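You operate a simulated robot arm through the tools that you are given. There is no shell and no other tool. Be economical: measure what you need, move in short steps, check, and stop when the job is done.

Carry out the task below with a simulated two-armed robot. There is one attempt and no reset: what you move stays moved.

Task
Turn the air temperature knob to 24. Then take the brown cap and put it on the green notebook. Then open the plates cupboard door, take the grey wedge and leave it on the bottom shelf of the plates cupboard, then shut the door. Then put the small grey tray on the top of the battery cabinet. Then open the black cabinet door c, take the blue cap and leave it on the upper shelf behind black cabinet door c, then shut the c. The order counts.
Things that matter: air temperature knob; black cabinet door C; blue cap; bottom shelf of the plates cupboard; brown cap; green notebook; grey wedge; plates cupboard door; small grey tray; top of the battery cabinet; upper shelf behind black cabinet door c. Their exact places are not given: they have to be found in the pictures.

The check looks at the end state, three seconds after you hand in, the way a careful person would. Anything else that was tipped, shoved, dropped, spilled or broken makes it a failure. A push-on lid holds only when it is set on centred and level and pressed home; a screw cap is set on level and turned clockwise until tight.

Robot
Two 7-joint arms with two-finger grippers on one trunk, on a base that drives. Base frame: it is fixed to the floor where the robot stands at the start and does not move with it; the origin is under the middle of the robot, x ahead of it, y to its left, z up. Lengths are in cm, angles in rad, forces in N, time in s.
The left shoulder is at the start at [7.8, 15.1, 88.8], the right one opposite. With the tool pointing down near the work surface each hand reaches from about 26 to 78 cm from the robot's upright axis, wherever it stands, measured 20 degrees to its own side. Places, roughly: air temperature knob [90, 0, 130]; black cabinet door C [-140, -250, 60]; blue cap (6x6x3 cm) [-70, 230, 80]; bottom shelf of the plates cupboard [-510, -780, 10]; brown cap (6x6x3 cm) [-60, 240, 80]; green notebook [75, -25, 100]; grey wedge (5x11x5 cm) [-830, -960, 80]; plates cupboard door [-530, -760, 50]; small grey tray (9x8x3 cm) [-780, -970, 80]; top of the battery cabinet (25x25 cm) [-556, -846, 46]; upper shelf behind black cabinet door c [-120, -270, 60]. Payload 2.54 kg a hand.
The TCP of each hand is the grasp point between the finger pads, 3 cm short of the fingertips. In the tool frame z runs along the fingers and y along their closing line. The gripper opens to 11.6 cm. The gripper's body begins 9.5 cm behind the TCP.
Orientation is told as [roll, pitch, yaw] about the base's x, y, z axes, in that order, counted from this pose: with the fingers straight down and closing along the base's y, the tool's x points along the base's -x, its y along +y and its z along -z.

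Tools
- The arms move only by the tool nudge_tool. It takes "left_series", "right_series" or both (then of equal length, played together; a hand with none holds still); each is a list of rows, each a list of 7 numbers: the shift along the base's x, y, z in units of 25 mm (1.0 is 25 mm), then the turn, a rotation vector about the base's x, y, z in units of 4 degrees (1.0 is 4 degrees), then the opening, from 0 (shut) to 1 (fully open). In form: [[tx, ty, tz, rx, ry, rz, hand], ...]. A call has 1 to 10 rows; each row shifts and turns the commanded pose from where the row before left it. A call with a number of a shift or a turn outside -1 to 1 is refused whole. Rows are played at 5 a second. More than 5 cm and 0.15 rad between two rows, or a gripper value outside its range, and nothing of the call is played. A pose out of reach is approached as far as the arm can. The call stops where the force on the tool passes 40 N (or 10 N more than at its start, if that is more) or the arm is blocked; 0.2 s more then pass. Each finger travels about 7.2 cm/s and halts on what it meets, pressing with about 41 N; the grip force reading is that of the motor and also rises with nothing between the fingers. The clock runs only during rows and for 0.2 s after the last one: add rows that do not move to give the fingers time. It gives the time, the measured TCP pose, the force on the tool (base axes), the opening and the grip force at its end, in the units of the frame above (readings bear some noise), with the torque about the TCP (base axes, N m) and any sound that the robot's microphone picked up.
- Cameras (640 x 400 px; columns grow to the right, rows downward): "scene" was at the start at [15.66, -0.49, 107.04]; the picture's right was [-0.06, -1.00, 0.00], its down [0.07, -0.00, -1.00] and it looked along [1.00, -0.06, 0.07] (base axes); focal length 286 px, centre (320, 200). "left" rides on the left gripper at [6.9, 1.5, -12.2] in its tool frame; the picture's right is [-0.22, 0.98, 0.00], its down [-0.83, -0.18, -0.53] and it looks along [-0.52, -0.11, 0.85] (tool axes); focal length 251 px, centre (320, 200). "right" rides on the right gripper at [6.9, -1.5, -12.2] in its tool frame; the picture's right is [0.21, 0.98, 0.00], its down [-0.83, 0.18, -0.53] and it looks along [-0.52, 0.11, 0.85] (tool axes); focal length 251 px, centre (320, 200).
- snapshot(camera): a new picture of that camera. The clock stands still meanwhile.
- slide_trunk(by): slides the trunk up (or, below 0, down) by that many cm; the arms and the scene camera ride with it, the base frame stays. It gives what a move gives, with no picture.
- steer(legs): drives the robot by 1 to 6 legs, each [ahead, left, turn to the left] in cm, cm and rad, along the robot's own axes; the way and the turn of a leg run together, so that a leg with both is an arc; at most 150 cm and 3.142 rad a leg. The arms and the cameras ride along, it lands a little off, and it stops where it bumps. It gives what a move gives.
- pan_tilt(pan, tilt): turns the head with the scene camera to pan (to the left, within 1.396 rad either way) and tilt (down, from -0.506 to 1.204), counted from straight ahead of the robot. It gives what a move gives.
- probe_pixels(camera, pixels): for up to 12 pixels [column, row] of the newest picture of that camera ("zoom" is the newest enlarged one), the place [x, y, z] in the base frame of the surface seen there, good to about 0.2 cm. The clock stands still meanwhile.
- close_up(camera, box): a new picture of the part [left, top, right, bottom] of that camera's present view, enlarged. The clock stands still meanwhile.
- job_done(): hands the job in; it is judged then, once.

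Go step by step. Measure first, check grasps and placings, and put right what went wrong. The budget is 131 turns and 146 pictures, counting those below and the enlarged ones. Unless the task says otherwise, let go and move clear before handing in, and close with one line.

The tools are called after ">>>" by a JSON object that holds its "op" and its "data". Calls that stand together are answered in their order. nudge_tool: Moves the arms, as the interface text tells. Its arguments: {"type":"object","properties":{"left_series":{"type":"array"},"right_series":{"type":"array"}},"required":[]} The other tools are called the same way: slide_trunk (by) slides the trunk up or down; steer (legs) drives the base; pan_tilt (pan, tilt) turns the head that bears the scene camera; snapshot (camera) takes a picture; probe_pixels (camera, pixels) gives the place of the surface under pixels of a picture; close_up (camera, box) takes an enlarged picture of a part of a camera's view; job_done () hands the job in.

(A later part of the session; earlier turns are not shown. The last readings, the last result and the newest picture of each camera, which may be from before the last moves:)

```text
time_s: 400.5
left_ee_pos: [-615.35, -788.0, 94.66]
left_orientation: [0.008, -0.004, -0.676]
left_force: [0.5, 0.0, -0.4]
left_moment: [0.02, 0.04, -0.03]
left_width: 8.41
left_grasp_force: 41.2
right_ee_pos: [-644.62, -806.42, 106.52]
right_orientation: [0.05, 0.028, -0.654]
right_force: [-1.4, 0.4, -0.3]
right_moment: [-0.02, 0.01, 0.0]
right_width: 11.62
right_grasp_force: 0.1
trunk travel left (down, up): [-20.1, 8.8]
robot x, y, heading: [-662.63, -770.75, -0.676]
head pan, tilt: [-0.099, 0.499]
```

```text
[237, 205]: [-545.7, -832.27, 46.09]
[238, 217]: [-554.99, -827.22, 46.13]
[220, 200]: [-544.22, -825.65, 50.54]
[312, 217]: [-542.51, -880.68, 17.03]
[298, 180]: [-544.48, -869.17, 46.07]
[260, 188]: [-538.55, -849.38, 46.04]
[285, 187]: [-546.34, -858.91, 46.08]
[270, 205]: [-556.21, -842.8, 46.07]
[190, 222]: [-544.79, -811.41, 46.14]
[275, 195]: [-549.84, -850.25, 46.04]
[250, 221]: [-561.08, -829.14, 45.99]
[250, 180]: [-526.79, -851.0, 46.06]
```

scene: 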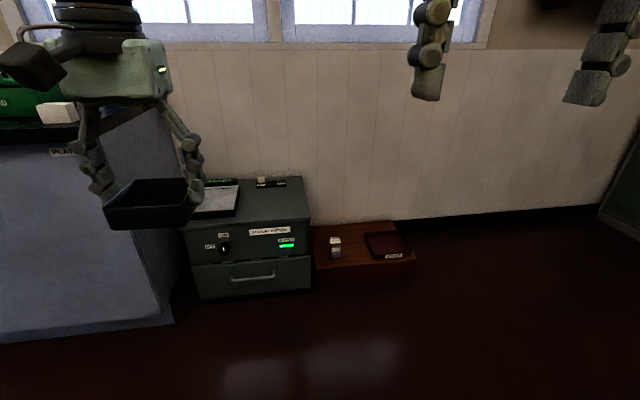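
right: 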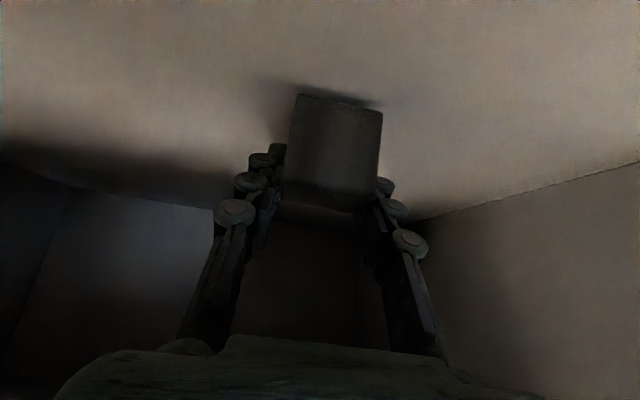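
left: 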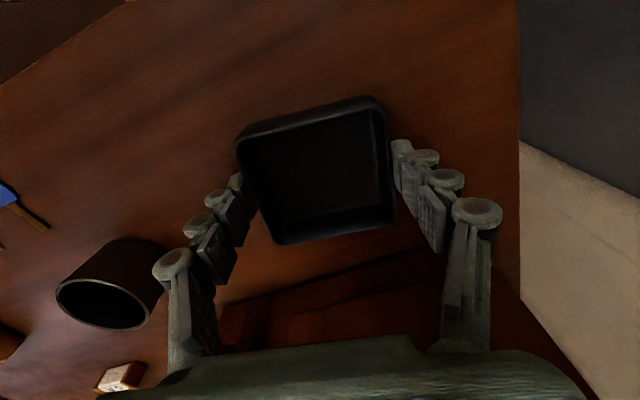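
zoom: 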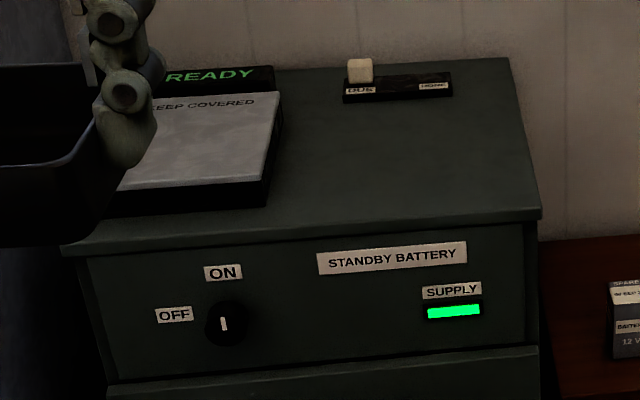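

The free top area is about R 994-1022, D 49-77 at z=46. I aim the tray's centre at (-556.1,-844.8). I drive there and lower the trunk.

>>> {"op": "steer", "data": {"legs": [[0, 0, 0.035], [70, -16, 0]]}}

>>> {"op": "slide_trunk", "data": {"by": -20}}

>>> {"op": "snapshot", "data": {"camera": "scene"}}

>>> {"op": "snapshot", "data": {"camera": "left"}}

```text
time_s: 404.8
left_ee_pos: [-567.02, -841.54, 94.54]
left_orientation: [0.009, -0.004, -0.64]
left_force: [-0.5, 0.1, -1.3]
left_moment: [0.01, 0.0, 0.01]
left_width: 8.39
left_grasp_force: 41.4
right_ee_pos: [-595.71, -861.02, 106.44]
right_orientation: [0.049, 0.026, -0.616]
right_force: [-0.1, -0.1, -0.8]
right_moment: [0.01, 0.0, 0.02]
right_width: 11.59
right_grasp_force: 0.1
trunk travel left (down, up): [-20.1, 8.8]
robot x, y, heading: [-615.19, -825.28, -0.633]
head pan, tilt: [-0.099, 0.499]
```

```text
time_s: 407.0
left_ee_pos: [-567.13, -841.4, 74.7]
left_orientation: [0.01, -0.004, -0.639]
left_force: [0.1, -0.1, -0.7]
left_moment: [0.01, 0.01, -0.01]
left_width: 8.38
left_grasp_force: 40.6
right_ee_pos: [-595.59, -861.12, 86.56]
right_orientation: [0.049, 0.028, -0.616]
right_force: [0.0, 0.2, -0.1]
right_moment: [0.0, -0.03, -0.03]
right_width: 11.6
right_grasp_force: 0.0
trunk travel left (down, up): [-0.1, 28.8]
robot x, y, heading: [-614.91, -825.51, -0.639]
head pan, tilt: [-0.099, 0.499]
```

```text
43 pictures are left
```

scene: 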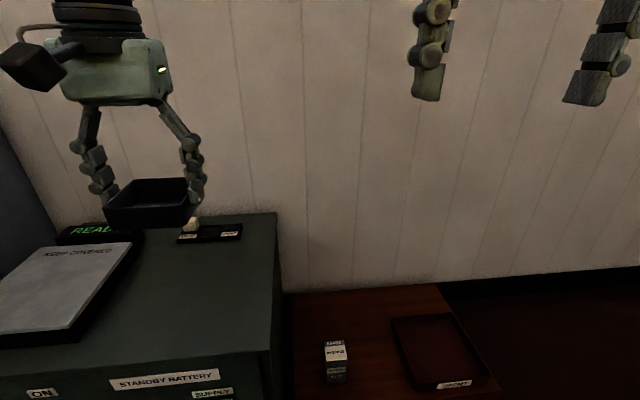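

```text
42 pictures are left
```

left: 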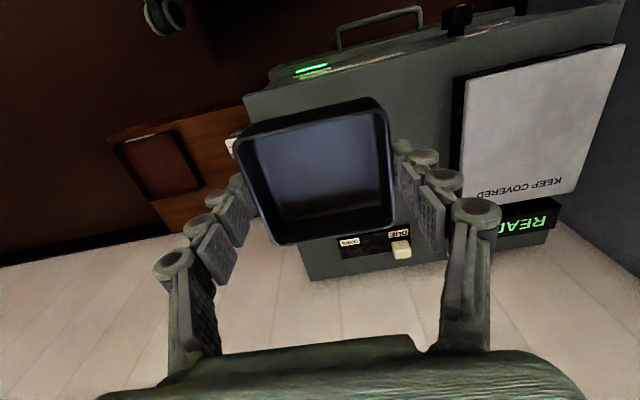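

All clear below. I move over the target and down to about 1 cm above.

>>> {"op": "nudge_tool", "data": {"left_series": [[0.86, -0.26, -0.9, 0, 0, 0, 0.6], [0.86, -0.26, -0.9, 0, 0, 0, 0.6], [0.86, -0.26, -0.9, 0, 0, 0, 0.6], [0.86, -0.26, -0.9, 0, 0, 0, 0.6], [0.86, -0.26, -0.9, 0, 0, 0, 0.6], [0, 0, -1, 0, 0, 0, 0.6], [0, 0, -1, 0, 0, 0, 0.6], [0, 0, -1, 0, 0, 0, 0.6], [0, 0, -1, 0, 0, 0, 0.6], [0, 0, -0.8, 0, 0, 0, 0.6]]}}

>>> {"op": "snapshot", "data": {"camera": "scene"}}

```text
time_s: 409.2
left_ee_pos: [-556.31, -844.69, 51.3]
left_orientation: [0.008, -0.004, -0.642]
left_force: [0.7, 0.0, -0.5]
left_moment: [-0.01, 0.03, 0.02]
left_width: 8.41
left_grasp_force: 41.1
right_ee_pos: [-595.57, -861.09, 86.44]
right_orientation: [0.05, 0.029, -0.616]
right_force: [-0.7, 0.3, 0.4]
right_moment: [-0.02, -0.09, 0.03]
right_width: 11.6
right_grasp_force: 0.0
trunk travel left (down, up): [-0.1, 28.8]
robot x, y, heading: [-614.7, -825.44, -0.636]
head pan, tilt: [-0.099, 0.499]
```

```text
41 pictures are left
```

scene: 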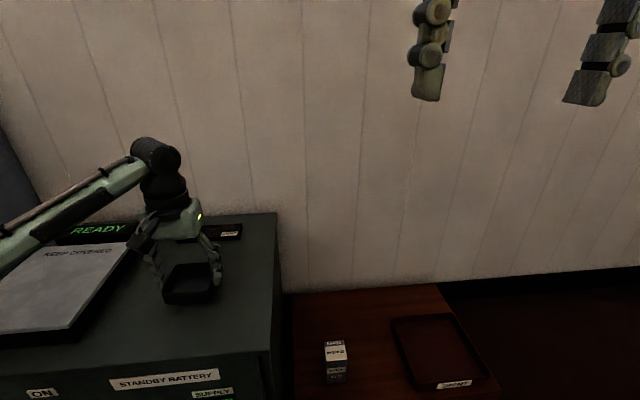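

Now I inch down to contact (expected TCP z≈49.8).

>>> {"op": "nudge_tool", "data": {"left_series": [[0, 0, -0.4, 0, 0, 0, 0.6], [0, 0, -0.15, 0, 0, 0, 0.6], [0, 0, -0.08, 0, 0, 0, 0.6]]}}

```text
time_s: 410.0
left_ee_pos: [-556.29, -844.67, 49.77]
left_orientation: [0.006, -0.004, -0.638]
left_force: [0.3, -0.3, -0.4]
left_moment: [0.01, 0.01, -0.02]
left_width: 8.43
left_grasp_force: 41.0
right_ee_pos: [-595.63, -861.05, 86.45]
right_orientation: [0.05, 0.028, -0.618]
right_force: [-0.3, 0.4, 0.2]
right_moment: [0.01, 0.03, -0.03]
right_width: 11.6
right_grasp_force: 0.0
trunk travel left (down, up): [-0.1, 28.8]
robot x, y, heading: [-614.8, -825.43, -0.635]
head pan, tilt: [-0.099, 0.499]
```

>>> {"op": "nudge_tool", "data": {"left_series": [[0, 0, -0.06, 0, 0, 0, 0.6], [0, 0, -0.06, 0, 0, 0, 0.6]]}}

>>> {"op": "nudge_tool", "data": {"left_series": [[0, 0, 0, 0, 0, 0, 1], [0, 0, 0, 0, 0, 0, 1], [0, 0, 0, 0, 0, 0, 1], [0, 0, 0.5, 0, 0, 0, 1], [0, 0, 1, 0, 0, 0, 1], [0, 0, 1, 0, 0, 0, 1], [0, 0, 1, 0, 0, 0, 1], [0, 0, 1, 0, 0, 0, 1], [0, 0, 1, 0, 0, 0, 1], [0, 0, 1, 0, 0, 0, 1]]}}

>>> {"op": "snapshot", "data": {"camera": "scene"}}

```text
time_s: 410.6
left_ee_pos: [-556.36, -844.74, 49.71]
left_orientation: [0.008, -0.006, -0.64]
left_force: [-1.0, 2.1, 14.0]
left_moment: [-0.09, 0.88, -0.14]
left_width: 8.4
left_grasp_force: 40.8
right_ee_pos: [-595.7, -861.02, 86.61]
right_orientation: [0.05, 0.026, -0.617]
right_force: [-0.3, -0.2, -0.1]
right_moment: [0.03, -0.01, 0.01]
right_width: 11.62
right_grasp_force: 0.1
trunk travel left (down, up): [-0.1, 28.8]
robot x, y, heading: [-615.14, -825.49, -0.639]
head pan, tilt: [-0.099, 0.499]
```

```text
time_s: 412.8
left_ee_pos: [-556.29, -844.7, 65.8]
left_orientation: [0.008, -0.002, -0.638]
left_force: [0.6, 0.0, -0.1]
left_moment: [-0.01, 0.01, 0.04]
left_width: 11.59
left_grasp_force: 0.0
right_ee_pos: [-595.62, -861.18, 86.48]
right_orientation: [0.048, 0.029, -0.615]
right_force: [0.2, -0.5, 0.5]
right_moment: [-0.02, -0.01, 0.03]
right_width: 11.59
right_grasp_force: 0.0
trunk travel left (down, up): [-0.1, 28.8]
robot x, y, heading: [-615.1, -825.66, -0.638]
head pan, tilt: [-0.099, 0.499]
```

```text
40 pictures are left
```

scene: 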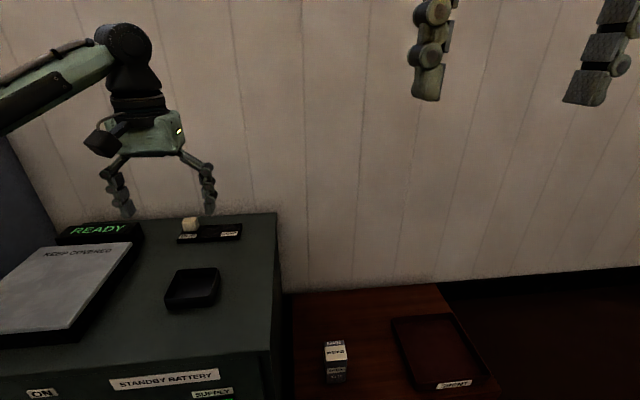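

The tray rests on the battery cabinet's top. Next I back out and drive sideways along the corridor to the black cabinet with door C (R≈284), still facing that wall.

>>> {"op": "steer", "data": {"legs": [[-85, 0, 0], [0, 148, 0], [0, 148, 0], [0, 148, 0], [0, 148, 0], [0, 145, 0]]}}

>>> {"op": "slide_trunk", "data": {"by": 10}}

>>> {"op": "pan_tilt", "data": {"pan": 0, "tilt": 0.35}}

>>> {"op": "snapshot", "data": {"camera": "scene"}}

```text
time_s: 486.9
left_ee_pos: [-189.18, -200.07, 65.75]
left_orientation: [0.007, -0.003, -0.658]
left_force: [-0.6, -0.2, 0.2]
left_moment: [0.03, 0.0, -0.03]
left_width: 11.62
left_grasp_force: 0.1
right_ee_pos: [-229.01, -215.73, 86.46]
right_orientation: [0.049, 0.027, -0.637]
right_force: [0.4, 0.0, -0.3]
right_moment: [0.0, -0.01, -0.01]
right_width: 11.6
right_grasp_force: 0.0
trunk travel left (down, up): [-0.1, 28.8]
robot x, y, heading: [-247.82, -179.48, -0.657]
head pan, tilt: [-0.099, 0.499]
```

```text
time_s: 488.3
left_ee_pos: [-189.28, -200.09, 75.68]
left_orientation: [0.009, -0.004, -0.661]
left_force: [-0.1, 0.3, 0.1]
left_moment: [0.02, -0.01, -0.02]
left_width: 11.58
left_grasp_force: 0.0
right_ee_pos: [-229.06, -215.82, 96.49]
right_orientation: [0.048, 0.028, -0.637]
right_force: [0.9, 0.1, 0.3]
right_moment: [-0.02, 0.02, -0.01]
right_width: 11.6
right_grasp_force: 0.1
trunk travel left (down, up): [-10.1, 18.8]
robot x, y, heading: [-247.8, -179.9, -0.658]
head pan, tilt: [-0.099, 0.499]
```

```text
time_s: 489.0
left_ee_pos: [-189.35, -200.18, 75.63]
left_orientation: [0.009, -0.004, -0.66]
left_force: [0.7, -0.2, -0.3]
left_moment: [0.02, 0.0, 0.0]
left_width: 11.59
left_grasp_force: 0.0
right_ee_pos: [-228.98, -215.69, 96.52]
right_orientation: [0.048, 0.028, -0.636]
right_force: [-1.0, -0.5, -0.2]
right_moment: [-0.05, -0.01, 0.01]
right_width: 11.56
right_grasp_force: 0.1
trunk travel left (down, up): [-10.1, 18.8]
robot x, y, heading: [-248.17, -179.88, -0.656]
head pan, tilt: [0.0, 0.351]
```

```text
39 pictures are left
```

scene: 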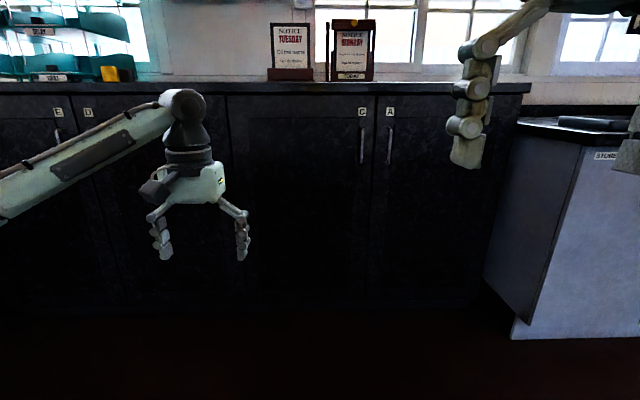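

Door C spans (228..372), labelled C at (362,112), with its handle at (361,143) on the right and so its hinge at the left. I probe it.

>>> {"op": "probe_pixels", "data": {"camera": "scene", "pixels": [[361, 128], [361, 143], [361, 160], [350, 180], [240, 130], [229, 130], [371, 170], [388, 148], [300, 250], [300, 85], [470, 285], [355, 145]]}}

>>> {"op": "close_up", "data": {"camera": "scene", "box": [220, 90, 420, 210]}}

```text
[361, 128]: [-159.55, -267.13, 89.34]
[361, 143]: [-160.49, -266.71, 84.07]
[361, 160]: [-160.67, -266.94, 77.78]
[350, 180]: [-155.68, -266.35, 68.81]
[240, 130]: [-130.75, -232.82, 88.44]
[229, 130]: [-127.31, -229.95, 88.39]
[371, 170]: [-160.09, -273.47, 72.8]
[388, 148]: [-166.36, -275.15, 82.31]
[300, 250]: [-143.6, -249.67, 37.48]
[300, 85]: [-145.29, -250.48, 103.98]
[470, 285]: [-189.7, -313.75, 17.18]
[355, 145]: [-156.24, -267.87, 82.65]
```

```text
3.20 times, centred on (320, 150) of scene
```

zoom: 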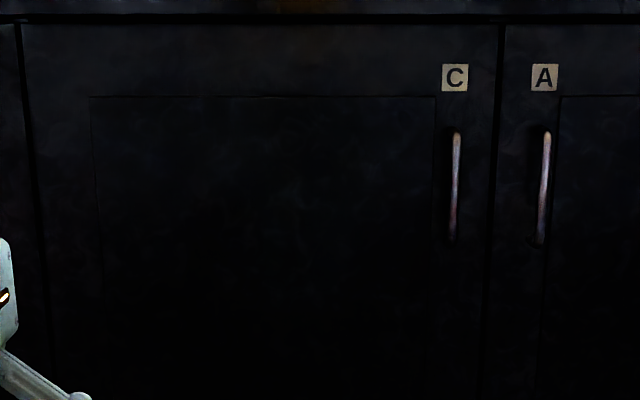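

Handle: (-160.5,-266.8), z 77-90; hinge about (-127.9,-229.7). I tilt the left hand 45°, raise it to handle height, and drive so it faces the handle.

>>> {"op": "nudge_tool", "data": {"left_series": [[0, 0, 0.35, -0.77, -1, 0, 0.5], [0, 0, 0.35, -0.77, -1, 0, 0.5], [0, 0, 0.35, -0.77, -1, 0, 0.5], [0, 0, 0.35, -0.77, -1, 0, 0.5], [0, 0, 0.35, -0.77, -1, 0, 0.5], [0, 0, 0.35, -0.77, -1, 0, 0.5], [0, 0, 0.35, -0.77, -1, 0, 0.5], [0, 0, 0.35, -0.77, -1, 0, 0.5], [0, 0, 0.35, -0.77, -1, 0, 0.5]]}}

>>> {"op": "steer", "data": {"legs": [[0, 0, 0.02], [50, -36, 0]]}}

>>> {"op": "snapshot", "data": {"camera": "left"}}

```text
time_s: 491.0
left_ee_pos: [-189.27, -200.17, 83.84]
left_orientation: [0.014, -0.801, -0.661]
left_force: [-0.7, -0.2, 0.2]
left_moment: [0.0, -0.01, 0.02]
left_width: 5.78
left_grasp_force: 0.0
right_ee_pos: [-229.05, -215.79, 96.64]
right_orientation: [0.049, 0.027, -0.637]
right_force: [0.3, -0.6, -0.6]
right_moment: [-0.02, 0.01, -0.01]
right_width: 11.59
right_grasp_force: 0.2
trunk travel left (down, up): [-10.1, 18.8]
robot x, y, heading: [-247.75, -179.67, -0.66]
head pan, tilt: [0.0, 0.351]
```

```text
time_s: 495.3
left_ee_pos: [-169.37, -257.09, 83.74]
left_orientation: [0.013, -0.795, -0.635]
left_force: [-1.0, 0.1, -0.5]
left_moment: [0.01, -0.01, 0.02]
left_width: 5.79
left_grasp_force: 0.1
right_ee_pos: [-208.68, -273.65, 96.4]
right_orientation: [0.048, 0.028, -0.611]
right_force: [-0.1, -0.1, -0.2]
right_moment: [0.01, -0.03, 0.01]
right_width: 11.58
right_grasp_force: 0.1
trunk travel left (down, up): [-10.1, 18.8]
robot x, y, heading: [-228.34, -238.02, -0.633]
head pan, tilt: [0.0, 0.351]
```

```text
37 pictures are left
```

left: 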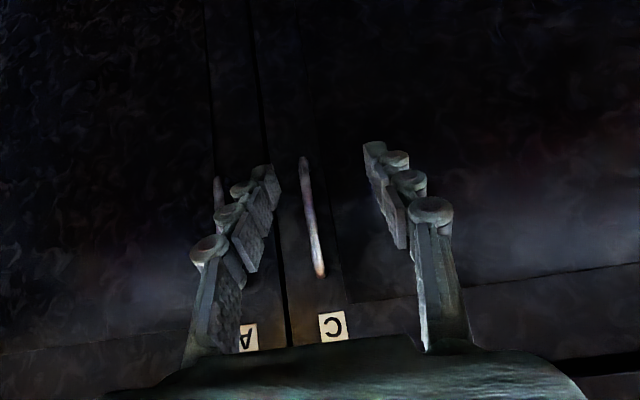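

The handle of C is between the fingers, slightly off centre. I advance to it and close.

>>> {"op": "nudge_tool", "data": {"left_series": [[-0.3, -0.4, 0, 0, 0, 0, 0.5], [-0.27, -0.36, 0, 0, 0, 0, 0.5], [0.83, -0.62, 0, 0, 0, 0, 0.5], [0.83, -0.62, 0, 0, 0, 0, 0.5], [0.83, -0.62, 0, 0, 0, 0, 0.5], [0.83, -0.62, 0, 0, 0, 0, 0.5], [0.83, -0.62, 0, 0, 0, 0, 0.5], [0, 0, 0, 0, 0, 0, 0], [0, 0, 0, 0, 0, 0, 0], [0, 0, 0, 0, 0, 0, 0]]}}

>>> {"op": "snapshot", "data": {"camera": "left"}}

```text
time_s: 497.5
left_ee_pos: [-160.59, -267.12, 83.82]
left_orientation: [0.012, -0.795, -0.64]
left_force: [-8.2, -10.2, -3.1]
left_moment: [-0.45, 0.15, -0.07]
left_width: 1.08
left_grasp_force: 38.2
right_ee_pos: [-208.76, -273.76, 96.52]
right_orientation: [0.05, 0.028, -0.612]
right_force: [-0.1, 1.1, 0.7]
right_moment: [0.0, 0.0, -0.03]
right_width: 11.61
right_grasp_force: 0.1
trunk travel left (down, up): [-10.1, 18.8]
robot x, y, heading: [-228.47, -238.29, -0.633]
head pan, tilt: [0.0, 0.351]
```

```text
36 pictures are left
```

left: 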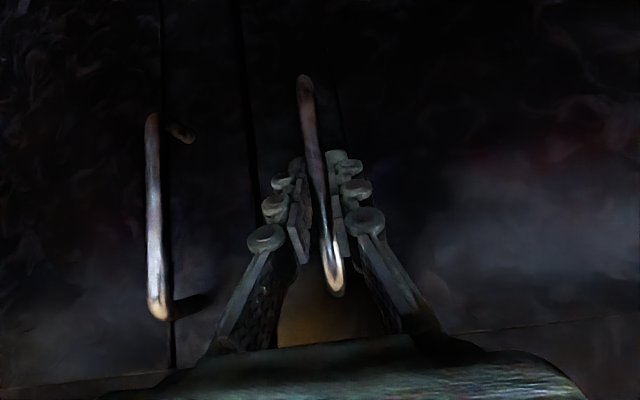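

C's handle is gripped. With the hinge 76 ahead and 66 left, I open by clockwise arcs: ahead -66, left +76 per radian.

>>> {"op": "steer", "data": {"legs": [[-9.9, 11.4, -0.15], [-16.6, 19, -0.25]]}}

>>> {"op": "steer", "data": {"legs": [[-16.6, 19, -0.25], [-16.6, 19, -0.25]]}}

>>> {"op": "snapshot", "data": {"camera": "scene"}}

```text
time_s: 501.3
left_ee_pos: [-172.74, -251.12, 83.59]
left_orientation: [0.012, -0.794, -1.036]
left_force: [-18.5, -9.4, -4.6]
left_moment: [0.09, 0.72, -0.07]
left_width: 1.05
left_grasp_force: 37.5
right_ee_pos: [-220.01, -238.68, 96.46]
right_orientation: [0.049, 0.028, -1.009]
right_force: [0.2, 0.1, 0.0]
right_moment: [0.02, 0.0, 0.01]
right_width: 11.63
right_grasp_force: 0.0
trunk travel left (down, up): [-10.1, 18.8]
robot x, y, heading: [-224.1, -198.26, -1.032]
head pan, tilt: [0.0, 0.351]
```

```text
time_s: 505.8
left_ee_pos: [-177.83, -227.73, 83.62]
left_orientation: [0.01, -0.794, -1.542]
left_force: [-4.9, 0.0, -0.9]
left_moment: [-0.1, 0.39, -0.01]
left_width: 1.06
left_grasp_force: 37.5
right_ee_pos: [-212.77, -193.9, 96.52]
right_orientation: [0.048, 0.028, -1.517]
right_force: [0.1, -0.4, -0.4]
right_moment: [-0.01, 0.02, -0.02]
right_width: 11.58
right_grasp_force: 0.1
trunk travel left (down, up): [-10.1, 18.8]
robot x, y, heading: [-197.32, -156.57, -1.54]
head pan, tilt: [0.0, 0.351]
```

```text
35 pictures are left
```

scene: 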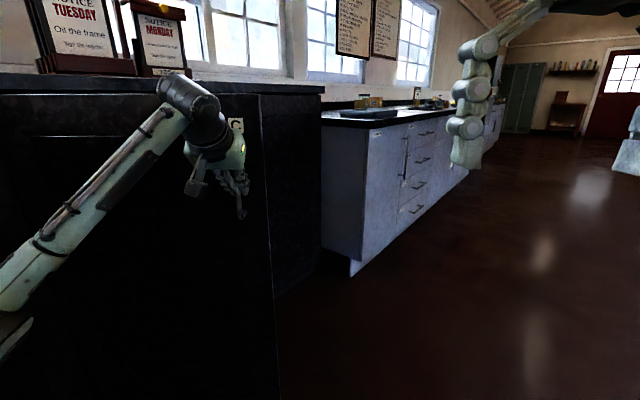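

Door C is at about 0.9 rad. I add 0.5 more, still clear of the sofa, then release and back off.

>>> {"op": "steer", "data": {"legs": [[-16.6, 18.8, -0.25]]}}

>>> {"op": "steer", "data": {"legs": [[-16.6, 18.8, -0.25]]}}

>>> {"op": "nudge_tool", "data": {"left_series": [[0, 0, 0, 0, 0, 0, 0.5], [0, 0, 0, 0, 0, 0, 0.5], [0, 0, 0, 0, 0, 0, 0.5]]}}

>>> {"op": "snapshot", "data": {"camera": "scene"}}

```text
time_s: 508.3
left_ee_pos: [-175.71, -215.61, 83.59]
left_orientation: [0.008, -0.797, -1.793]
left_force: [-2.1, 0.7, -1.3]
left_moment: [0.09, 0.32, 0.01]
left_width: 1.07
left_grasp_force: 38.3
right_ee_pos: [-201.24, -174.17, 96.49]
right_orientation: [0.048, 0.029, -1.768]
right_force: [0.8, 0.7, 0.3]
right_moment: [-0.03, -0.01, 0.0]
right_width: 11.58
right_grasp_force: 0.0
trunk travel left (down, up): [-10.1, 18.8]
robot x, y, heading: [-176.74, -141.92, -1.788]
head pan, tilt: [0.0, 0.351]
```

```text
time_s: 510.7
left_ee_pos: [-170.98, -204.53, 83.61]
left_orientation: [0.009, -0.794, -2.039]
left_force: [-4.4, 1.8, -1.3]
left_moment: [0.19, 0.31, -0.02]
left_width: 1.08
left_grasp_force: 37.7
right_ee_pos: [-185.59, -158.18, 96.48]
right_orientation: [0.05, 0.029, -2.014]
right_force: [-0.2, -0.2, 0.4]
right_moment: [-0.02, -0.01, -0.02]
right_width: 11.6
right_grasp_force: 0.0
trunk travel left (down, up): [-10.1, 18.8]
robot x, y, heading: [-153.74, -132.91, -2.036]
head pan, tilt: [0.0, 0.351]
```

```text
time_s: 511.5
left_ee_pos: [-170.83, -204.44, 83.62]
left_orientation: [0.011, -0.796, -2.041]
left_force: [-0.8, 0.0, 0.5]
left_moment: [-0.03, 0.02, 0.0]
left_width: 5.79
left_grasp_force: 0.1
right_ee_pos: [-185.48, -158.17, 96.48]
right_orientation: [0.049, 0.028, -2.017]
right_force: [0.0, -1.2, -0.1]
right_moment: [-0.03, 0.0, 0.02]
right_width: 11.61
right_grasp_force: 0.0
trunk travel left (down, up): [-10.1, 18.8]
robot x, y, heading: [-153.63, -133.05, -2.034]
head pan, tilt: [0.0, 0.351]
```

```text
34 pictures are left
```

scene: 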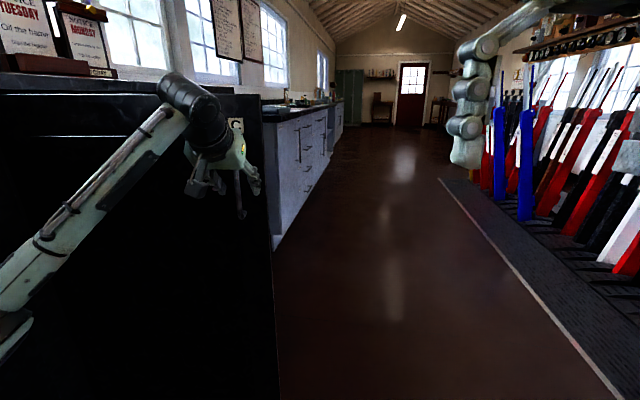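

Door C stands open at about 80°. I pull the left hand back and drive round to the cap desk by the known free path.

>>> {"op": "nudge_tool", "data": {"left_series": [[0.44, 0.88, 0, 0, 0, 0, 0.5], [0.44, 0.88, 0, 0, 0, 0, 0.5], [0.44, 0.88, 0, 0, 0, 0, 0.5], [0.44, 0.88, 0, 0, 0, 0, 0.5], [0.44, 0.88, 0.3, 0, 0, 0, 0.5], [0.44, 0.88, 0.3, 0, 0, 0, 0.5], [0.44, 0.88, 0.3, 0, 0, 0, 0.5], [0.44, 0.88, 0.3, 0, 0, 0, 0.5]]}}

>>> {"op": "steer", "data": {"legs": [[0, -40, 0], [0, 0, -2.678], [80, -62, 0], [80, -62, 0], [118, 21, 0]]}}

>>> {"op": "pan_tilt", "data": {"pan": 0, "tilt": 0.5}}

>>> {"op": "snapshot", "data": {"camera": "scene"}}

```text
time_s: 513.3
left_ee_pos: [-162.14, -187.09, 86.47]
left_orientation: [0.01, -0.795, -2.041]
left_force: [0.2, -0.3, 0.3]
left_moment: [-0.03, 0.02, -0.02]
left_width: 5.81
left_grasp_force: 0.1
right_ee_pos: [-185.52, -158.21, 96.48]
right_orientation: [0.048, 0.028, -2.014]
right_force: [0.7, 0.8, 0.0]
right_moment: [0.0, 0.01, -0.04]
right_width: 11.62
right_grasp_force: 0.0
trunk travel left (down, up): [-10.1, 18.8]
robot x, y, heading: [-153.64, -132.83, -2.037]
head pan, tilt: [0.0, 0.351]
```

```text
time_s: 540.4
left_ee_pos: [-87.65, 188.07, 86.62]
left_orientation: [0.011, -0.795, 1.541]
left_force: [-0.2, -0.5, 0.1]
left_moment: [-0.01, -0.01, 0.0]
left_width: 5.78
left_grasp_force: 0.0
right_ee_pos: [-53.99, 171.78, 96.44]
right_orientation: [0.049, 0.029, 1.568]
right_force: [-0.1, 0.6, 0.6]
right_moment: [0.04, -0.02, -0.02]
right_width: 11.62
right_grasp_force: 0.1
trunk travel left (down, up): [-10.1, 18.8]
robot x, y, heading: [-72.09, 135.71, 1.548]
head pan, tilt: [0.0, 0.351]
stopped in leg 5: the robot was blocked; the commanded pose is now the measured one
```

```text
time_s: 541.1
left_ee_pos: [-87.76, 187.96, 86.63]
left_orientation: [0.007, -0.793, 1.543]
left_force: [-0.3, 0.4, 0.2]
left_moment: [0.0, 0.0, -0.01]
left_width: 5.78
left_grasp_force: 0.0
right_ee_pos: [-54.03, 171.82, 96.6]
right_orientation: [0.05, 0.028, 1.567]
right_force: [0.3, 0.2, 0.6]
right_moment: [0.0, -0.01, -0.02]
right_width: 11.6
right_grasp_force: 0.0
trunk travel left (down, up): [-10.1, 18.8]
robot x, y, heading: [-72.1, 135.58, 1.541]
head pan, tilt: [0.0, 0.499]
```

```text
33 pictures are left
```

scene: 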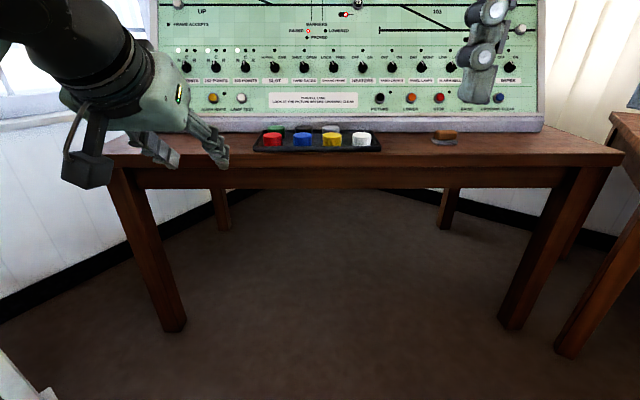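

The base was blocked at (-72,136). I probe the white thing at the bottom left (20,385) and enlarge the left wrist view for what is near.

>>> {"op": "probe_pixels", "data": {"camera": "scene", "pixels": [[15, 375], [40, 392], [5, 395], [170, 325], [100, 350], [600, 340], [302, 137], [272, 137], [331, 137]]}}

>>> {"op": "snapshot", "data": {"camera": "left"}}

>>> {"op": "snapshot", "data": {"camera": "right"}}

```text
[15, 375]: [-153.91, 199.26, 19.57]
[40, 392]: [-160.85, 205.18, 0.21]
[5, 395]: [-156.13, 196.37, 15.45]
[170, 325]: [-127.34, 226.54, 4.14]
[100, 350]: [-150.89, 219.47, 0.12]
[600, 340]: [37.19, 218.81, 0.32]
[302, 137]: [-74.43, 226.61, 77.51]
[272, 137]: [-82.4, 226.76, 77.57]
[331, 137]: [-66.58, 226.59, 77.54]
```

```text
32 pictures are left
```

left: 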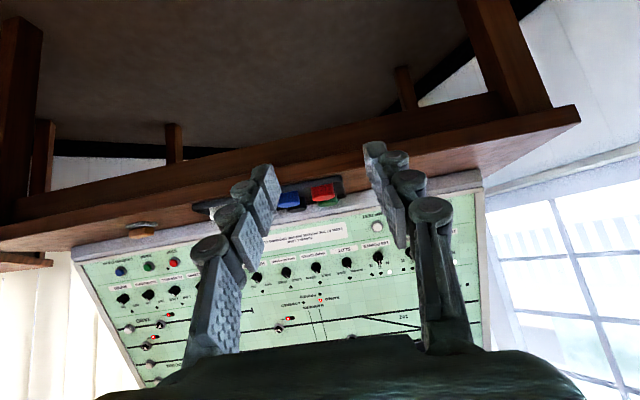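

```text
31 pictures are left
```

right: 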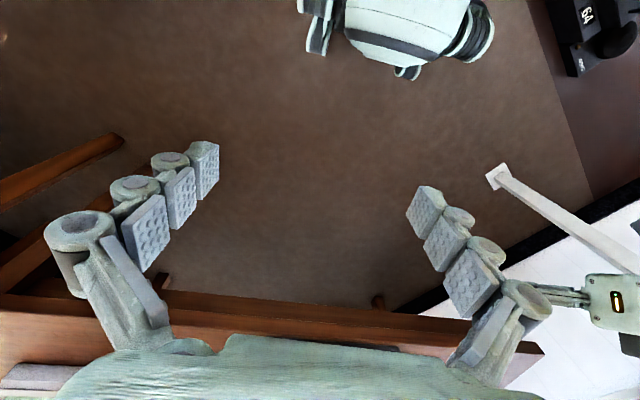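

Nothing in front explains the block; likely the right elbow met the chair at the right. I step left 16 cm, go on, and look right to check the chair.

>>> {"op": "steer", "data": {"legs": [[0, 16, 0.025], [31, 0, 0]]}}

>>> {"op": "pan_tilt", "data": {"pan": -1.2, "tilt": 0.3}}

>>> {"op": "snapshot", "data": {"camera": "scene"}}

>>> {"op": "pan_tilt", "data": {"pan": 0, "tilt": 0.5}}

```text
time_s: 541.9
left_ee_pos: [-87.89, 188.03, 86.47]
left_orientation: [0.011, -0.793, 1.541]
left_force: [0.9, 0.7, 0.1]
left_moment: [0.02, 0.04, 0.04]
left_width: 5.79
left_grasp_force: 0.0
right_ee_pos: [-54.3, 171.9, 96.4]
right_orientation: [0.049, 0.03, 1.57]
right_force: [0.4, -0.9, -0.1]
right_moment: [0.02, -0.01, 0.01]
right_width: 11.59
right_grasp_force: 0.0
trunk travel left (down, up): [-10.1, 18.8]
robot x, y, heading: [-71.79, 135.42, 1.551]
head pan, tilt: [0.0, 0.499]
stopped in leg 1: the robot was blocked; the commanded pose is now the measured one
```

```text
time_s: 543.2
left_ee_pos: [-87.78, 188.04, 86.6]
left_orientation: [0.009, -0.796, 1.541]
left_force: [-0.3, -0.1, 0.1]
left_moment: [-0.02, 0.01, 0.0]
left_width: 5.8
left_grasp_force: 0.0
right_ee_pos: [-54.13, 171.87, 96.45]
right_orientation: [0.049, 0.028, 1.568]
right_force: [-0.6, -0.7, -0.7]
right_moment: [0.01, 0.01, 0.02]
right_width: 11.6
right_grasp_force: 0.1
trunk travel left (down, up): [-10.1, 18.8]
robot x, y, heading: [-71.82, 135.67, 1.545]
head pan, tilt: [-1.201, 0.3]
```

```text
30 pictures are left
```

scene: 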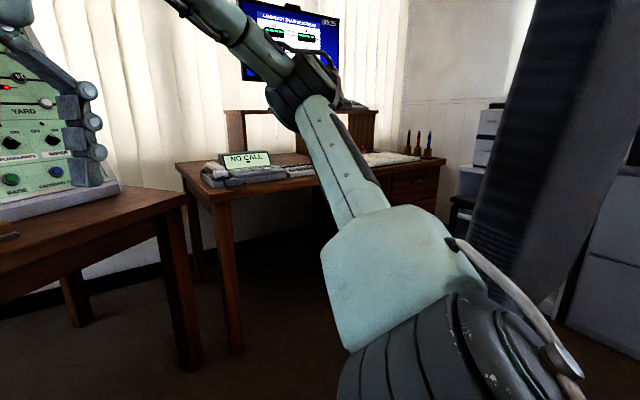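

```text
time_s: 544.6
left_ee_pos: [-87.83, 188.02, 86.57]
left_orientation: [0.011, -0.795, 1.542]
left_force: [1.0, 0.0, -0.2]
left_moment: [0.03, 0.03, -0.02]
left_width: 5.79
left_grasp_force: 0.0
right_ee_pos: [-54.18, 171.9, 96.42]
right_orientation: [0.05, 0.031, 1.57]
right_force: [-0.1, -0.3, -0.7]
right_moment: [-0.02, 0.03, -0.01]
right_width: 11.62
right_grasp_force: 0.1
trunk travel left (down, up): [-10.1, 18.8]
robot x, y, heading: [-72.16, 135.69, 1.555]
head pan, tilt: [0.0, 0.499]
```

Moving left is blocked too, so the contact is on the left (probably the left elbow at the lever frame). I ease right 7 cm and go forward.

>>> {"op": "steer", "data": {"legs": [[0, -7, 0.02], [30, 0, 0]]}}

>>> {"op": "snapshot", "data": {"camera": "scene"}}

```text
time_s: 547.6
left_ee_pos: [-82.07, 217.49, 86.53]
left_orientation: [0.011, -0.795, 1.567]
left_force: [0.6, 0.7, 0.0]
left_moment: [-0.02, -0.03, 0.01]
left_width: 5.79
left_grasp_force: 0.0
right_ee_pos: [-48.11, 202.16, 96.39]
right_orientation: [0.05, 0.03, 1.595]
right_force: [-0.1, -0.2, -0.2]
right_moment: [-0.04, 0.01, -0.03]
right_width: 11.61
right_grasp_force: 0.1
trunk travel left (down, up): [-10.1, 18.8]
robot x, y, heading: [-64.98, 165.65, 1.576]
head pan, tilt: [0.0, 0.499]
```

```text
29 pictures are left
```

scene: 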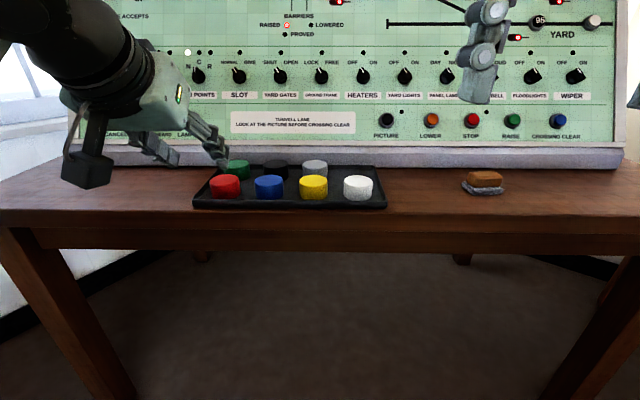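

Free now. I'll use the right hand (its elbow stays away from door C later): step left 15 cm, then tilt it 40° while bringing it to just before the blue cap.

>>> {"op": "steer", "data": {"legs": [[0, 15, 0]]}}

>>> {"op": "nudge_tool", "data": {"right_series": [[-0.45, 0.8, -0.4, 1, 0, 0, 0.6], [-0.45, 0.8, -0.4, 1, 0, 0, 0.6], [-0.45, 0.8, -0.4, 1, 0, 0, 0.6], [-0.45, 0.8, -0.4, 1, 0, 0, 0.6], [-0.45, 0.8, -0.4, 1, 0, 0, 0.6], [-0.45, 0.8, -0.4, 1, 0, 0, 0.6], [-0.45, 0.8, -0.4, 1, 0, 0, 0.6], [-0.45, 0.8, -0.4, 1, 0, 0, 0.6], [-0.45, 0.8, -0.4, 1, 0, 0, 0.6], [-0.45, 0.8, -0.4, 1, 0, 0, 0.6]]}}

>>> {"op": "snapshot", "data": {"camera": "right"}}

>>> {"op": "close_up", "data": {"camera": "scene", "box": [180, 90, 460, 240]}}

```text
time_s: 549.7
left_ee_pos: [-96.98, 217.48, 86.52]
left_orientation: [0.012, -0.794, 1.565]
left_force: [-0.3, -0.1, -0.6]
left_moment: [0.01, 0.0, 0.0]
left_width: 5.8
left_grasp_force: 0.0
right_ee_pos: [-63.0, 202.26, 96.35]
right_orientation: [0.051, 0.03, 1.594]
right_force: [0.7, -0.3, 0.2]
right_moment: [-0.01, 0.01, -0.02]
right_width: 11.61
right_grasp_force: 0.1
trunk travel left (down, up): [-10.1, 18.8]
robot x, y, heading: [-80.2, 165.88, 1.571]
head pan, tilt: [0.0, 0.499]
```

```text
time_s: 551.9
left_ee_pos: [-97.07, 217.42, 86.59]
left_orientation: [0.01, -0.795, 1.566]
left_force: [-0.5, 0.5, 1.3]
left_moment: [0.08, 0.01, 0.03]
left_width: 5.78
left_grasp_force: 0.1
right_ee_pos: [-74.33, 222.16, 86.31]
right_orientation: [0.029, -0.671, 1.601]
right_force: [0.2, -0.7, 1.4]
right_moment: [0.0, 0.01, -0.02]
right_width: 6.96
right_grasp_force: 0.0
trunk travel left (down, up): [-10.1, 18.8]
robot x, y, heading: [-80.0, 165.6, 1.575]
head pan, tilt: [0.0, 0.499]
```

```text
28 pictures are left
```

right: 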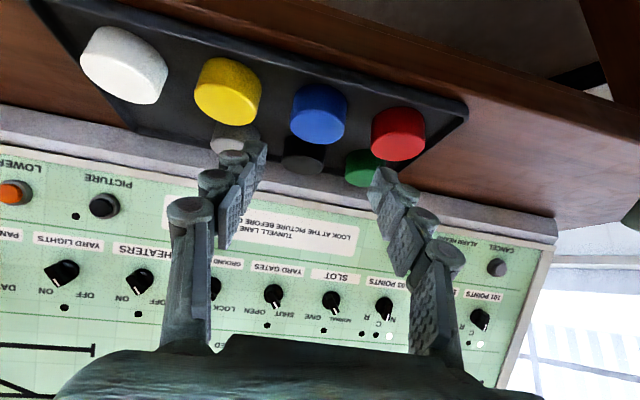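

```text
2.29 times, centred on (320, 165) of scene
```

zoom: 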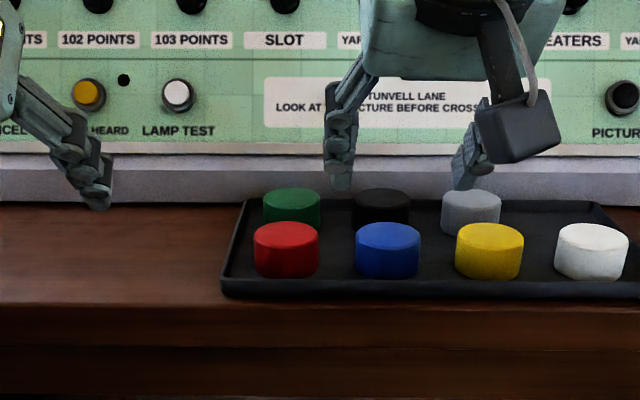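

The blue cap is centred between the fingers with clear gaps. I descend to z≈78, close and check.

>>> {"op": "nudge_tool", "data": {"right_series": [[0, 0.6, -0.83, 0, 0, 0, 0.6], [0, 0.6, -0.83, 0, 0, 0, 0.6], [0, 0.6, -0.83, 0, 0, 0, 0.6], [0, 0.6, -0.83, 0, 0, 0, 0.6], [0, 0, 0, 0, 0, 0, 0.6], [0, 0, 0, 0, 0, 0, 0.2], [0, 0, 0, 0, 0, 0, 0.2], [0, 0, 0, 0, 0, 0, 0.2], [0, 0, 0, 0, 0, 0, 0.2]]}}

>>> {"op": "snapshot", "data": {"camera": "right"}}

```text
time_s: 553.9
left_ee_pos: [-96.96, 217.47, 86.62]
left_orientation: [0.011, -0.793, 1.567]
left_force: [-0.2, 0.0, 0.2]
left_moment: [-0.04, 0.01, -0.02]
left_width: 5.79
left_grasp_force: 0.1
right_ee_pos: [-74.29, 228.03, 78.08]
right_orientation: [0.029, -0.668, 1.601]
right_force: [0.1, -0.6, 1.2]
right_moment: [-0.01, 0.01, 0.04]
right_width: 5.13
right_grasp_force: 40.9
trunk travel left (down, up): [-10.1, 18.8]
robot x, y, heading: [-79.86, 165.32, 1.568]
head pan, tilt: [0.0, 0.499]
```

```text
26 pictures are left
```

right: 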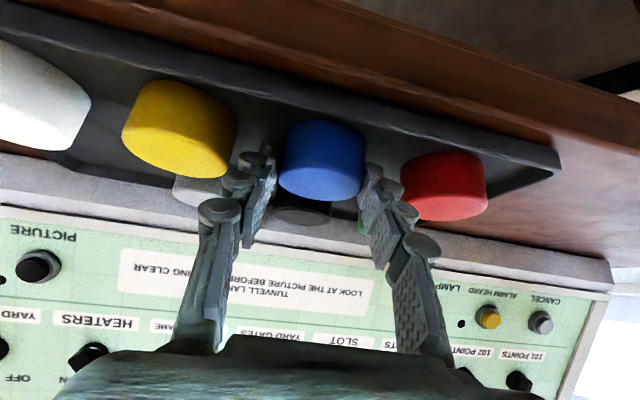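

The blue cap is held (5.13 cm). I lift, pull back, and drive back to the black cabinet by the free path, ending right of the open door C.

>>> {"op": "nudge_tool", "data": {"right_series": [[0, 0, 1, 0, 0, 0, 0.2], [0, 0, 1, 0, 0, 0, 0.2], [0, 0, 1, 0, 0, 0, 0.2], [0, 0, 1, 0, 0, 0, 0.2], [0, -0.8, 0.5, 0, 0, 0, 0.2], [0, -0.8, 0, 0, 0, 0, 0.2], [0, -0.8, 0, 0, 0, 0, 0.2], [0, -0.8, 0, 0, 0, 0, 0.2], [0, -0.8, 0, 0, 0, 0, 0.2]]}}

>>> {"op": "steer", "data": {"legs": [[-20, -15, 0], [-105, 0, 0], [-80, 62, 0], [-80, 62, 0], [0, 0, -2.21], [0, -110, 0]]}}

>>> {"op": "snapshot", "data": {"camera": "scene"}}

```text
time_s: 555.9
left_ee_pos: [-97.14, 217.48, 86.59]
left_orientation: [0.011, -0.795, 1.565]
left_force: [-0.3, -0.2, -0.4]
left_moment: [0.0, 0.03, -0.03]
left_width: 5.79
left_grasp_force: 0.1
right_ee_pos: [-74.16, 218.03, 89.42]
right_orientation: [0.033, -0.669, 1.602]
right_force: [0.9, 0.2, 0.0]
right_moment: [0.01, -0.03, -0.01]
right_width: 5.1
right_grasp_force: 41.4
trunk travel left (down, up): [-10.1, 18.8]
robot x, y, heading: [-80.01, 165.58, 1.575]
head pan, tilt: [0.0, 0.499]
```

```text
time_s: 591.1
left_ee_pos: [-205.21, -225.52, 86.57]
left_orientation: [0.011, -0.794, -0.661]
left_force: [0.4, 0.1, 0.3]
left_moment: [-0.02, 0.02, -0.01]
left_width: 5.8
left_grasp_force: 0.1
right_ee_pos: [-218.65, -244.1, 89.53]
right_orientation: [0.031, -0.669, -0.623]
right_force: [-0.4, 0.3, -0.3]
right_moment: [-0.01, 0.02, 0.03]
right_width: 5.08
right_grasp_force: 40.7
trunk travel left (down, up): [-10.1, 18.8]
robot x, y, heading: [-256.91, -207.96, -0.654]
head pan, tilt: [0.0, 0.499]
```

```text
25 pictures are left
```

scene: 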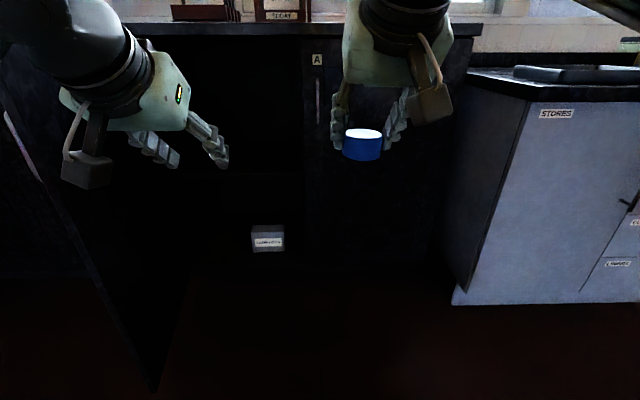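

I'm in front of the open cabinet; the interior is dark, with a box on the lower shelf at (267,238). I enlarge and probe for the upper shelf.

>>> {"op": "close_up", "data": {"camera": "scene", "box": [90, 30, 330, 270]}}

>>> {"op": "probe_pixels", "data": {"camera": "scene", "pixels": [[265, 100], [265, 140], [265, 165], [265, 175], [265, 185], [265, 200], [230, 174], [290, 174], [265, 250], [250, 60], [155, 385], [300, 160]]}}

```text
1.67 times, centred on (210, 150) of scene
```

zoom: 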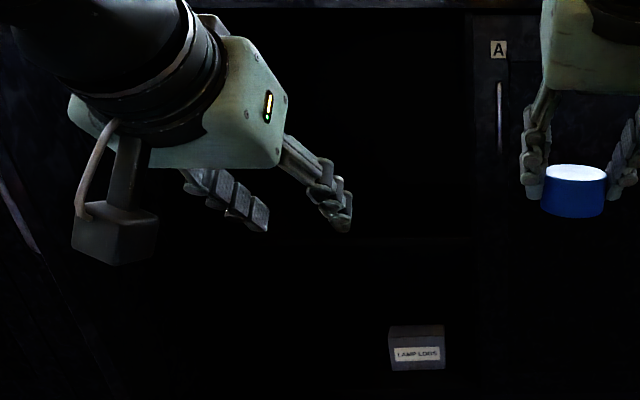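

```text
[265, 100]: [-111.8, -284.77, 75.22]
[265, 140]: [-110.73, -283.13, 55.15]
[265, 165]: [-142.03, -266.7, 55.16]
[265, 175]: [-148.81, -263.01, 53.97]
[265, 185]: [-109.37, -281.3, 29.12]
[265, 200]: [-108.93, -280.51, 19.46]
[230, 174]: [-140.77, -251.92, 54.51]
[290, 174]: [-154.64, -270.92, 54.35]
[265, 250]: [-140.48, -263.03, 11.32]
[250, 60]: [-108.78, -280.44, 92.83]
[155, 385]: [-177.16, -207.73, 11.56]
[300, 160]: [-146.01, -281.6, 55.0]
```

The upper shelf is at z=55.2, front edge D≈39, free. I use the left hand inside the door to push it further open by a sidestep left.

>>> {"op": "steer", "data": {"legs": [[18, 0, 0.014], [0, 54, 0]]}}

>>> {"op": "steer", "data": {"legs": [[0, -30, 0]]}}

>>> {"op": "snapshot", "data": {"camera": "scene"}}

```text
time_s: 596.3
left_ee_pos: [-167.53, -203.64, 86.7]
left_orientation: [0.0, -0.803, -0.675]
left_force: [-11.1, -12.3, 3.7]
left_moment: [0.33, -0.33, 0.44]
left_width: 4.75
left_grasp_force: 0.0
right_ee_pos: [-179.52, -221.59, 89.42]
right_orientation: [0.034, -0.667, -0.604]
right_force: [0.5, 0.7, -0.3]
right_moment: [0.0, 0.01, -0.02]
right_width: 5.09
right_grasp_force: 41.2
trunk travel left (down, up): [-10.1, 18.8]
robot x, y, heading: [-218.68, -185.98, -0.634]
head pan, tilt: [0.0, 0.499]
stopped in leg 2: the force on the tool passed its limit at 74 N (the readings are from after the stop); the commanded pose is now the measured one
```

```text
time_s: 599.8
left_ee_pos: [-184.99, -227.83, 86.6]
left_orientation: [0.001, -0.802, -0.666]
left_force: [0.0, -0.6, 0.5]
left_moment: [0.01, -0.02, -0.01]
left_width: 5.82
left_grasp_force: 0.1
right_ee_pos: [-197.18, -245.82, 89.55]
right_orientation: [0.031, -0.667, -0.603]
right_force: [-0.5, -0.5, 0.4]
right_moment: [0.01, 0.0, 0.0]
right_width: 5.09
right_grasp_force: 41.2
trunk travel left (down, up): [-10.1, 18.8]
robot x, y, heading: [-236.26, -210.1, -0.631]
head pan, tilt: [0.0, 0.499]
```

```text
23 pictures are left
```

scene: 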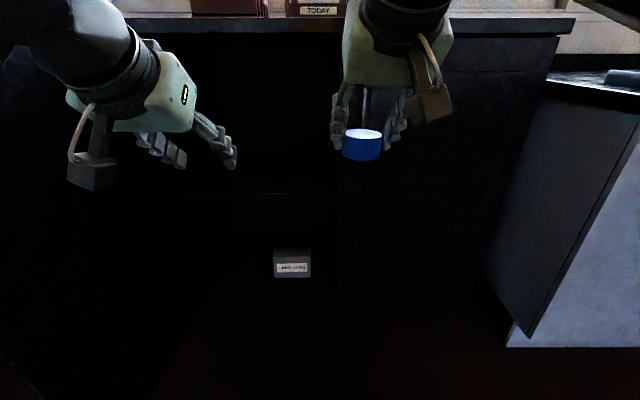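

The door is now at about 93°. I tuck the left hand back, lower the trunk, and bring the right hand forward, left and down to just above shelf height.

>>> {"op": "slide_trunk", "data": {"by": -10}}

>>> {"op": "nudge_tool", "data": {"left_series": [[-0.65, 0.79, 0.2, 0, 0, 0, 0.5], [-0.65, 0.79, 0.2, 0, 0, 0, 0.5], [-0.65, 0.79, 0.2, 0, 0, 0, 0.5], [-0.65, 0.79, 0.2, 0, 0, 0, 0.5], [-0.65, 0.79, 0.2, 0, 0, 0, 0.5], [-0.65, 0.79, 0.2, 0, 0, 0, 0.5], [-0.65, 0.79, 0.2, 0, 0, 0, 0.5], [-0.65, 0.79, 0.2, 0, 0, 0, 0.5]], "right_series": [[0.87, -0.08, -0.77, 0, 0, 0, 0.2], [0.87, -0.08, -0.77, 0, 0, 0, 0.2], [0.87, -0.08, -0.77, 0, 0, 0, 0.2], [0.87, -0.08, -0.77, 0, 0, 0, 0.2], [0.87, -0.08, -0.77, 0, 0, 0, 0.2], [0.87, -0.08, -0.77, 0, 0, 0, 0.2], [0.87, -0.08, -0.77, 0, 0, 0, 0.2], [0.87, -0.08, -0.77, 0, 0, 0, 0.2]]}}

>>> {"op": "snapshot", "data": {"camera": "scene"}}

```text
time_s: 601.1
left_ee_pos: [-185.07, -227.69, 76.62]
left_orientation: [0.002, -0.801, -0.667]
left_force: [0.6, 0.6, 0.6]
left_moment: [0.0, 0.02, 0.01]
left_width: 5.8
left_grasp_force: 0.0
right_ee_pos: [-197.28, -245.77, 79.46]
right_orientation: [0.03, -0.669, -0.605]
right_force: [0.0, -0.3, 0.1]
right_moment: [0.01, -0.01, -0.01]
right_width: 5.07
right_grasp_force: 40.9
trunk travel left (down, up): [-0.1, 28.8]
robot x, y, heading: [-236.32, -210.28, -0.626]
head pan, tilt: [0.0, 0.499]
```

```text
time_s: 602.9
left_ee_pos: [-196.6, -213.13, 83.53]
left_orientation: [0.002, -0.797, -0.668]
left_force: [0.1, -0.2, 0.0]
left_moment: [0.02, 0.0, -0.01]
left_width: 5.8
left_grasp_force: 0.0
left hand out of reach, approached as far as the arm can: row 5, 6, 7, 8
right_ee_pos: [-179.7, -247.4, 64.16]
right_orientation: [0.029, -0.668, -0.602]
right_force: [-0.4, 0.2, 0.6]
right_moment: [0.02, -0.01, 0.02]
right_width: 5.08
right_grasp_force: 41.5
trunk travel left (down, up): [-0.1, 28.8]
robot x, y, heading: [-236.22, -210.17, -0.629]
head pan, tilt: [0.0, 0.499]
```

```text
22 pictures are left
```

scene: 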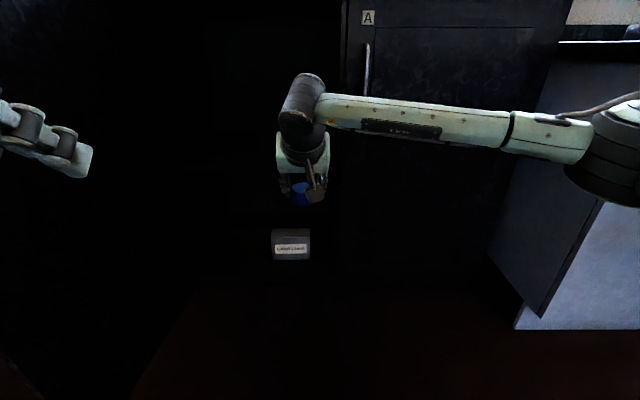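

The right forearm runs sideways; I probe it to make sure it won't hit door A when I drive in.

>>> {"op": "probe_pixels", "data": {"camera": "scene", "pixels": [[300, 85], [300, 120], [345, 105], [420, 112], [500, 128], [570, 145], [625, 150], [300, 190], [70, 160], [318, 190]]}}

```text
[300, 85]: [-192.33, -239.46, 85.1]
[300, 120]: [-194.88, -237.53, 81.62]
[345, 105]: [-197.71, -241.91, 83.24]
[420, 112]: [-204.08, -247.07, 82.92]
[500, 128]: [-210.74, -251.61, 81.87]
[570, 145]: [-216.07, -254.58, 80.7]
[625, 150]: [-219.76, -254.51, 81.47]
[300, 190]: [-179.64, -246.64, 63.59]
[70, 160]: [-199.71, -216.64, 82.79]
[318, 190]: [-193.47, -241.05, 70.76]
```

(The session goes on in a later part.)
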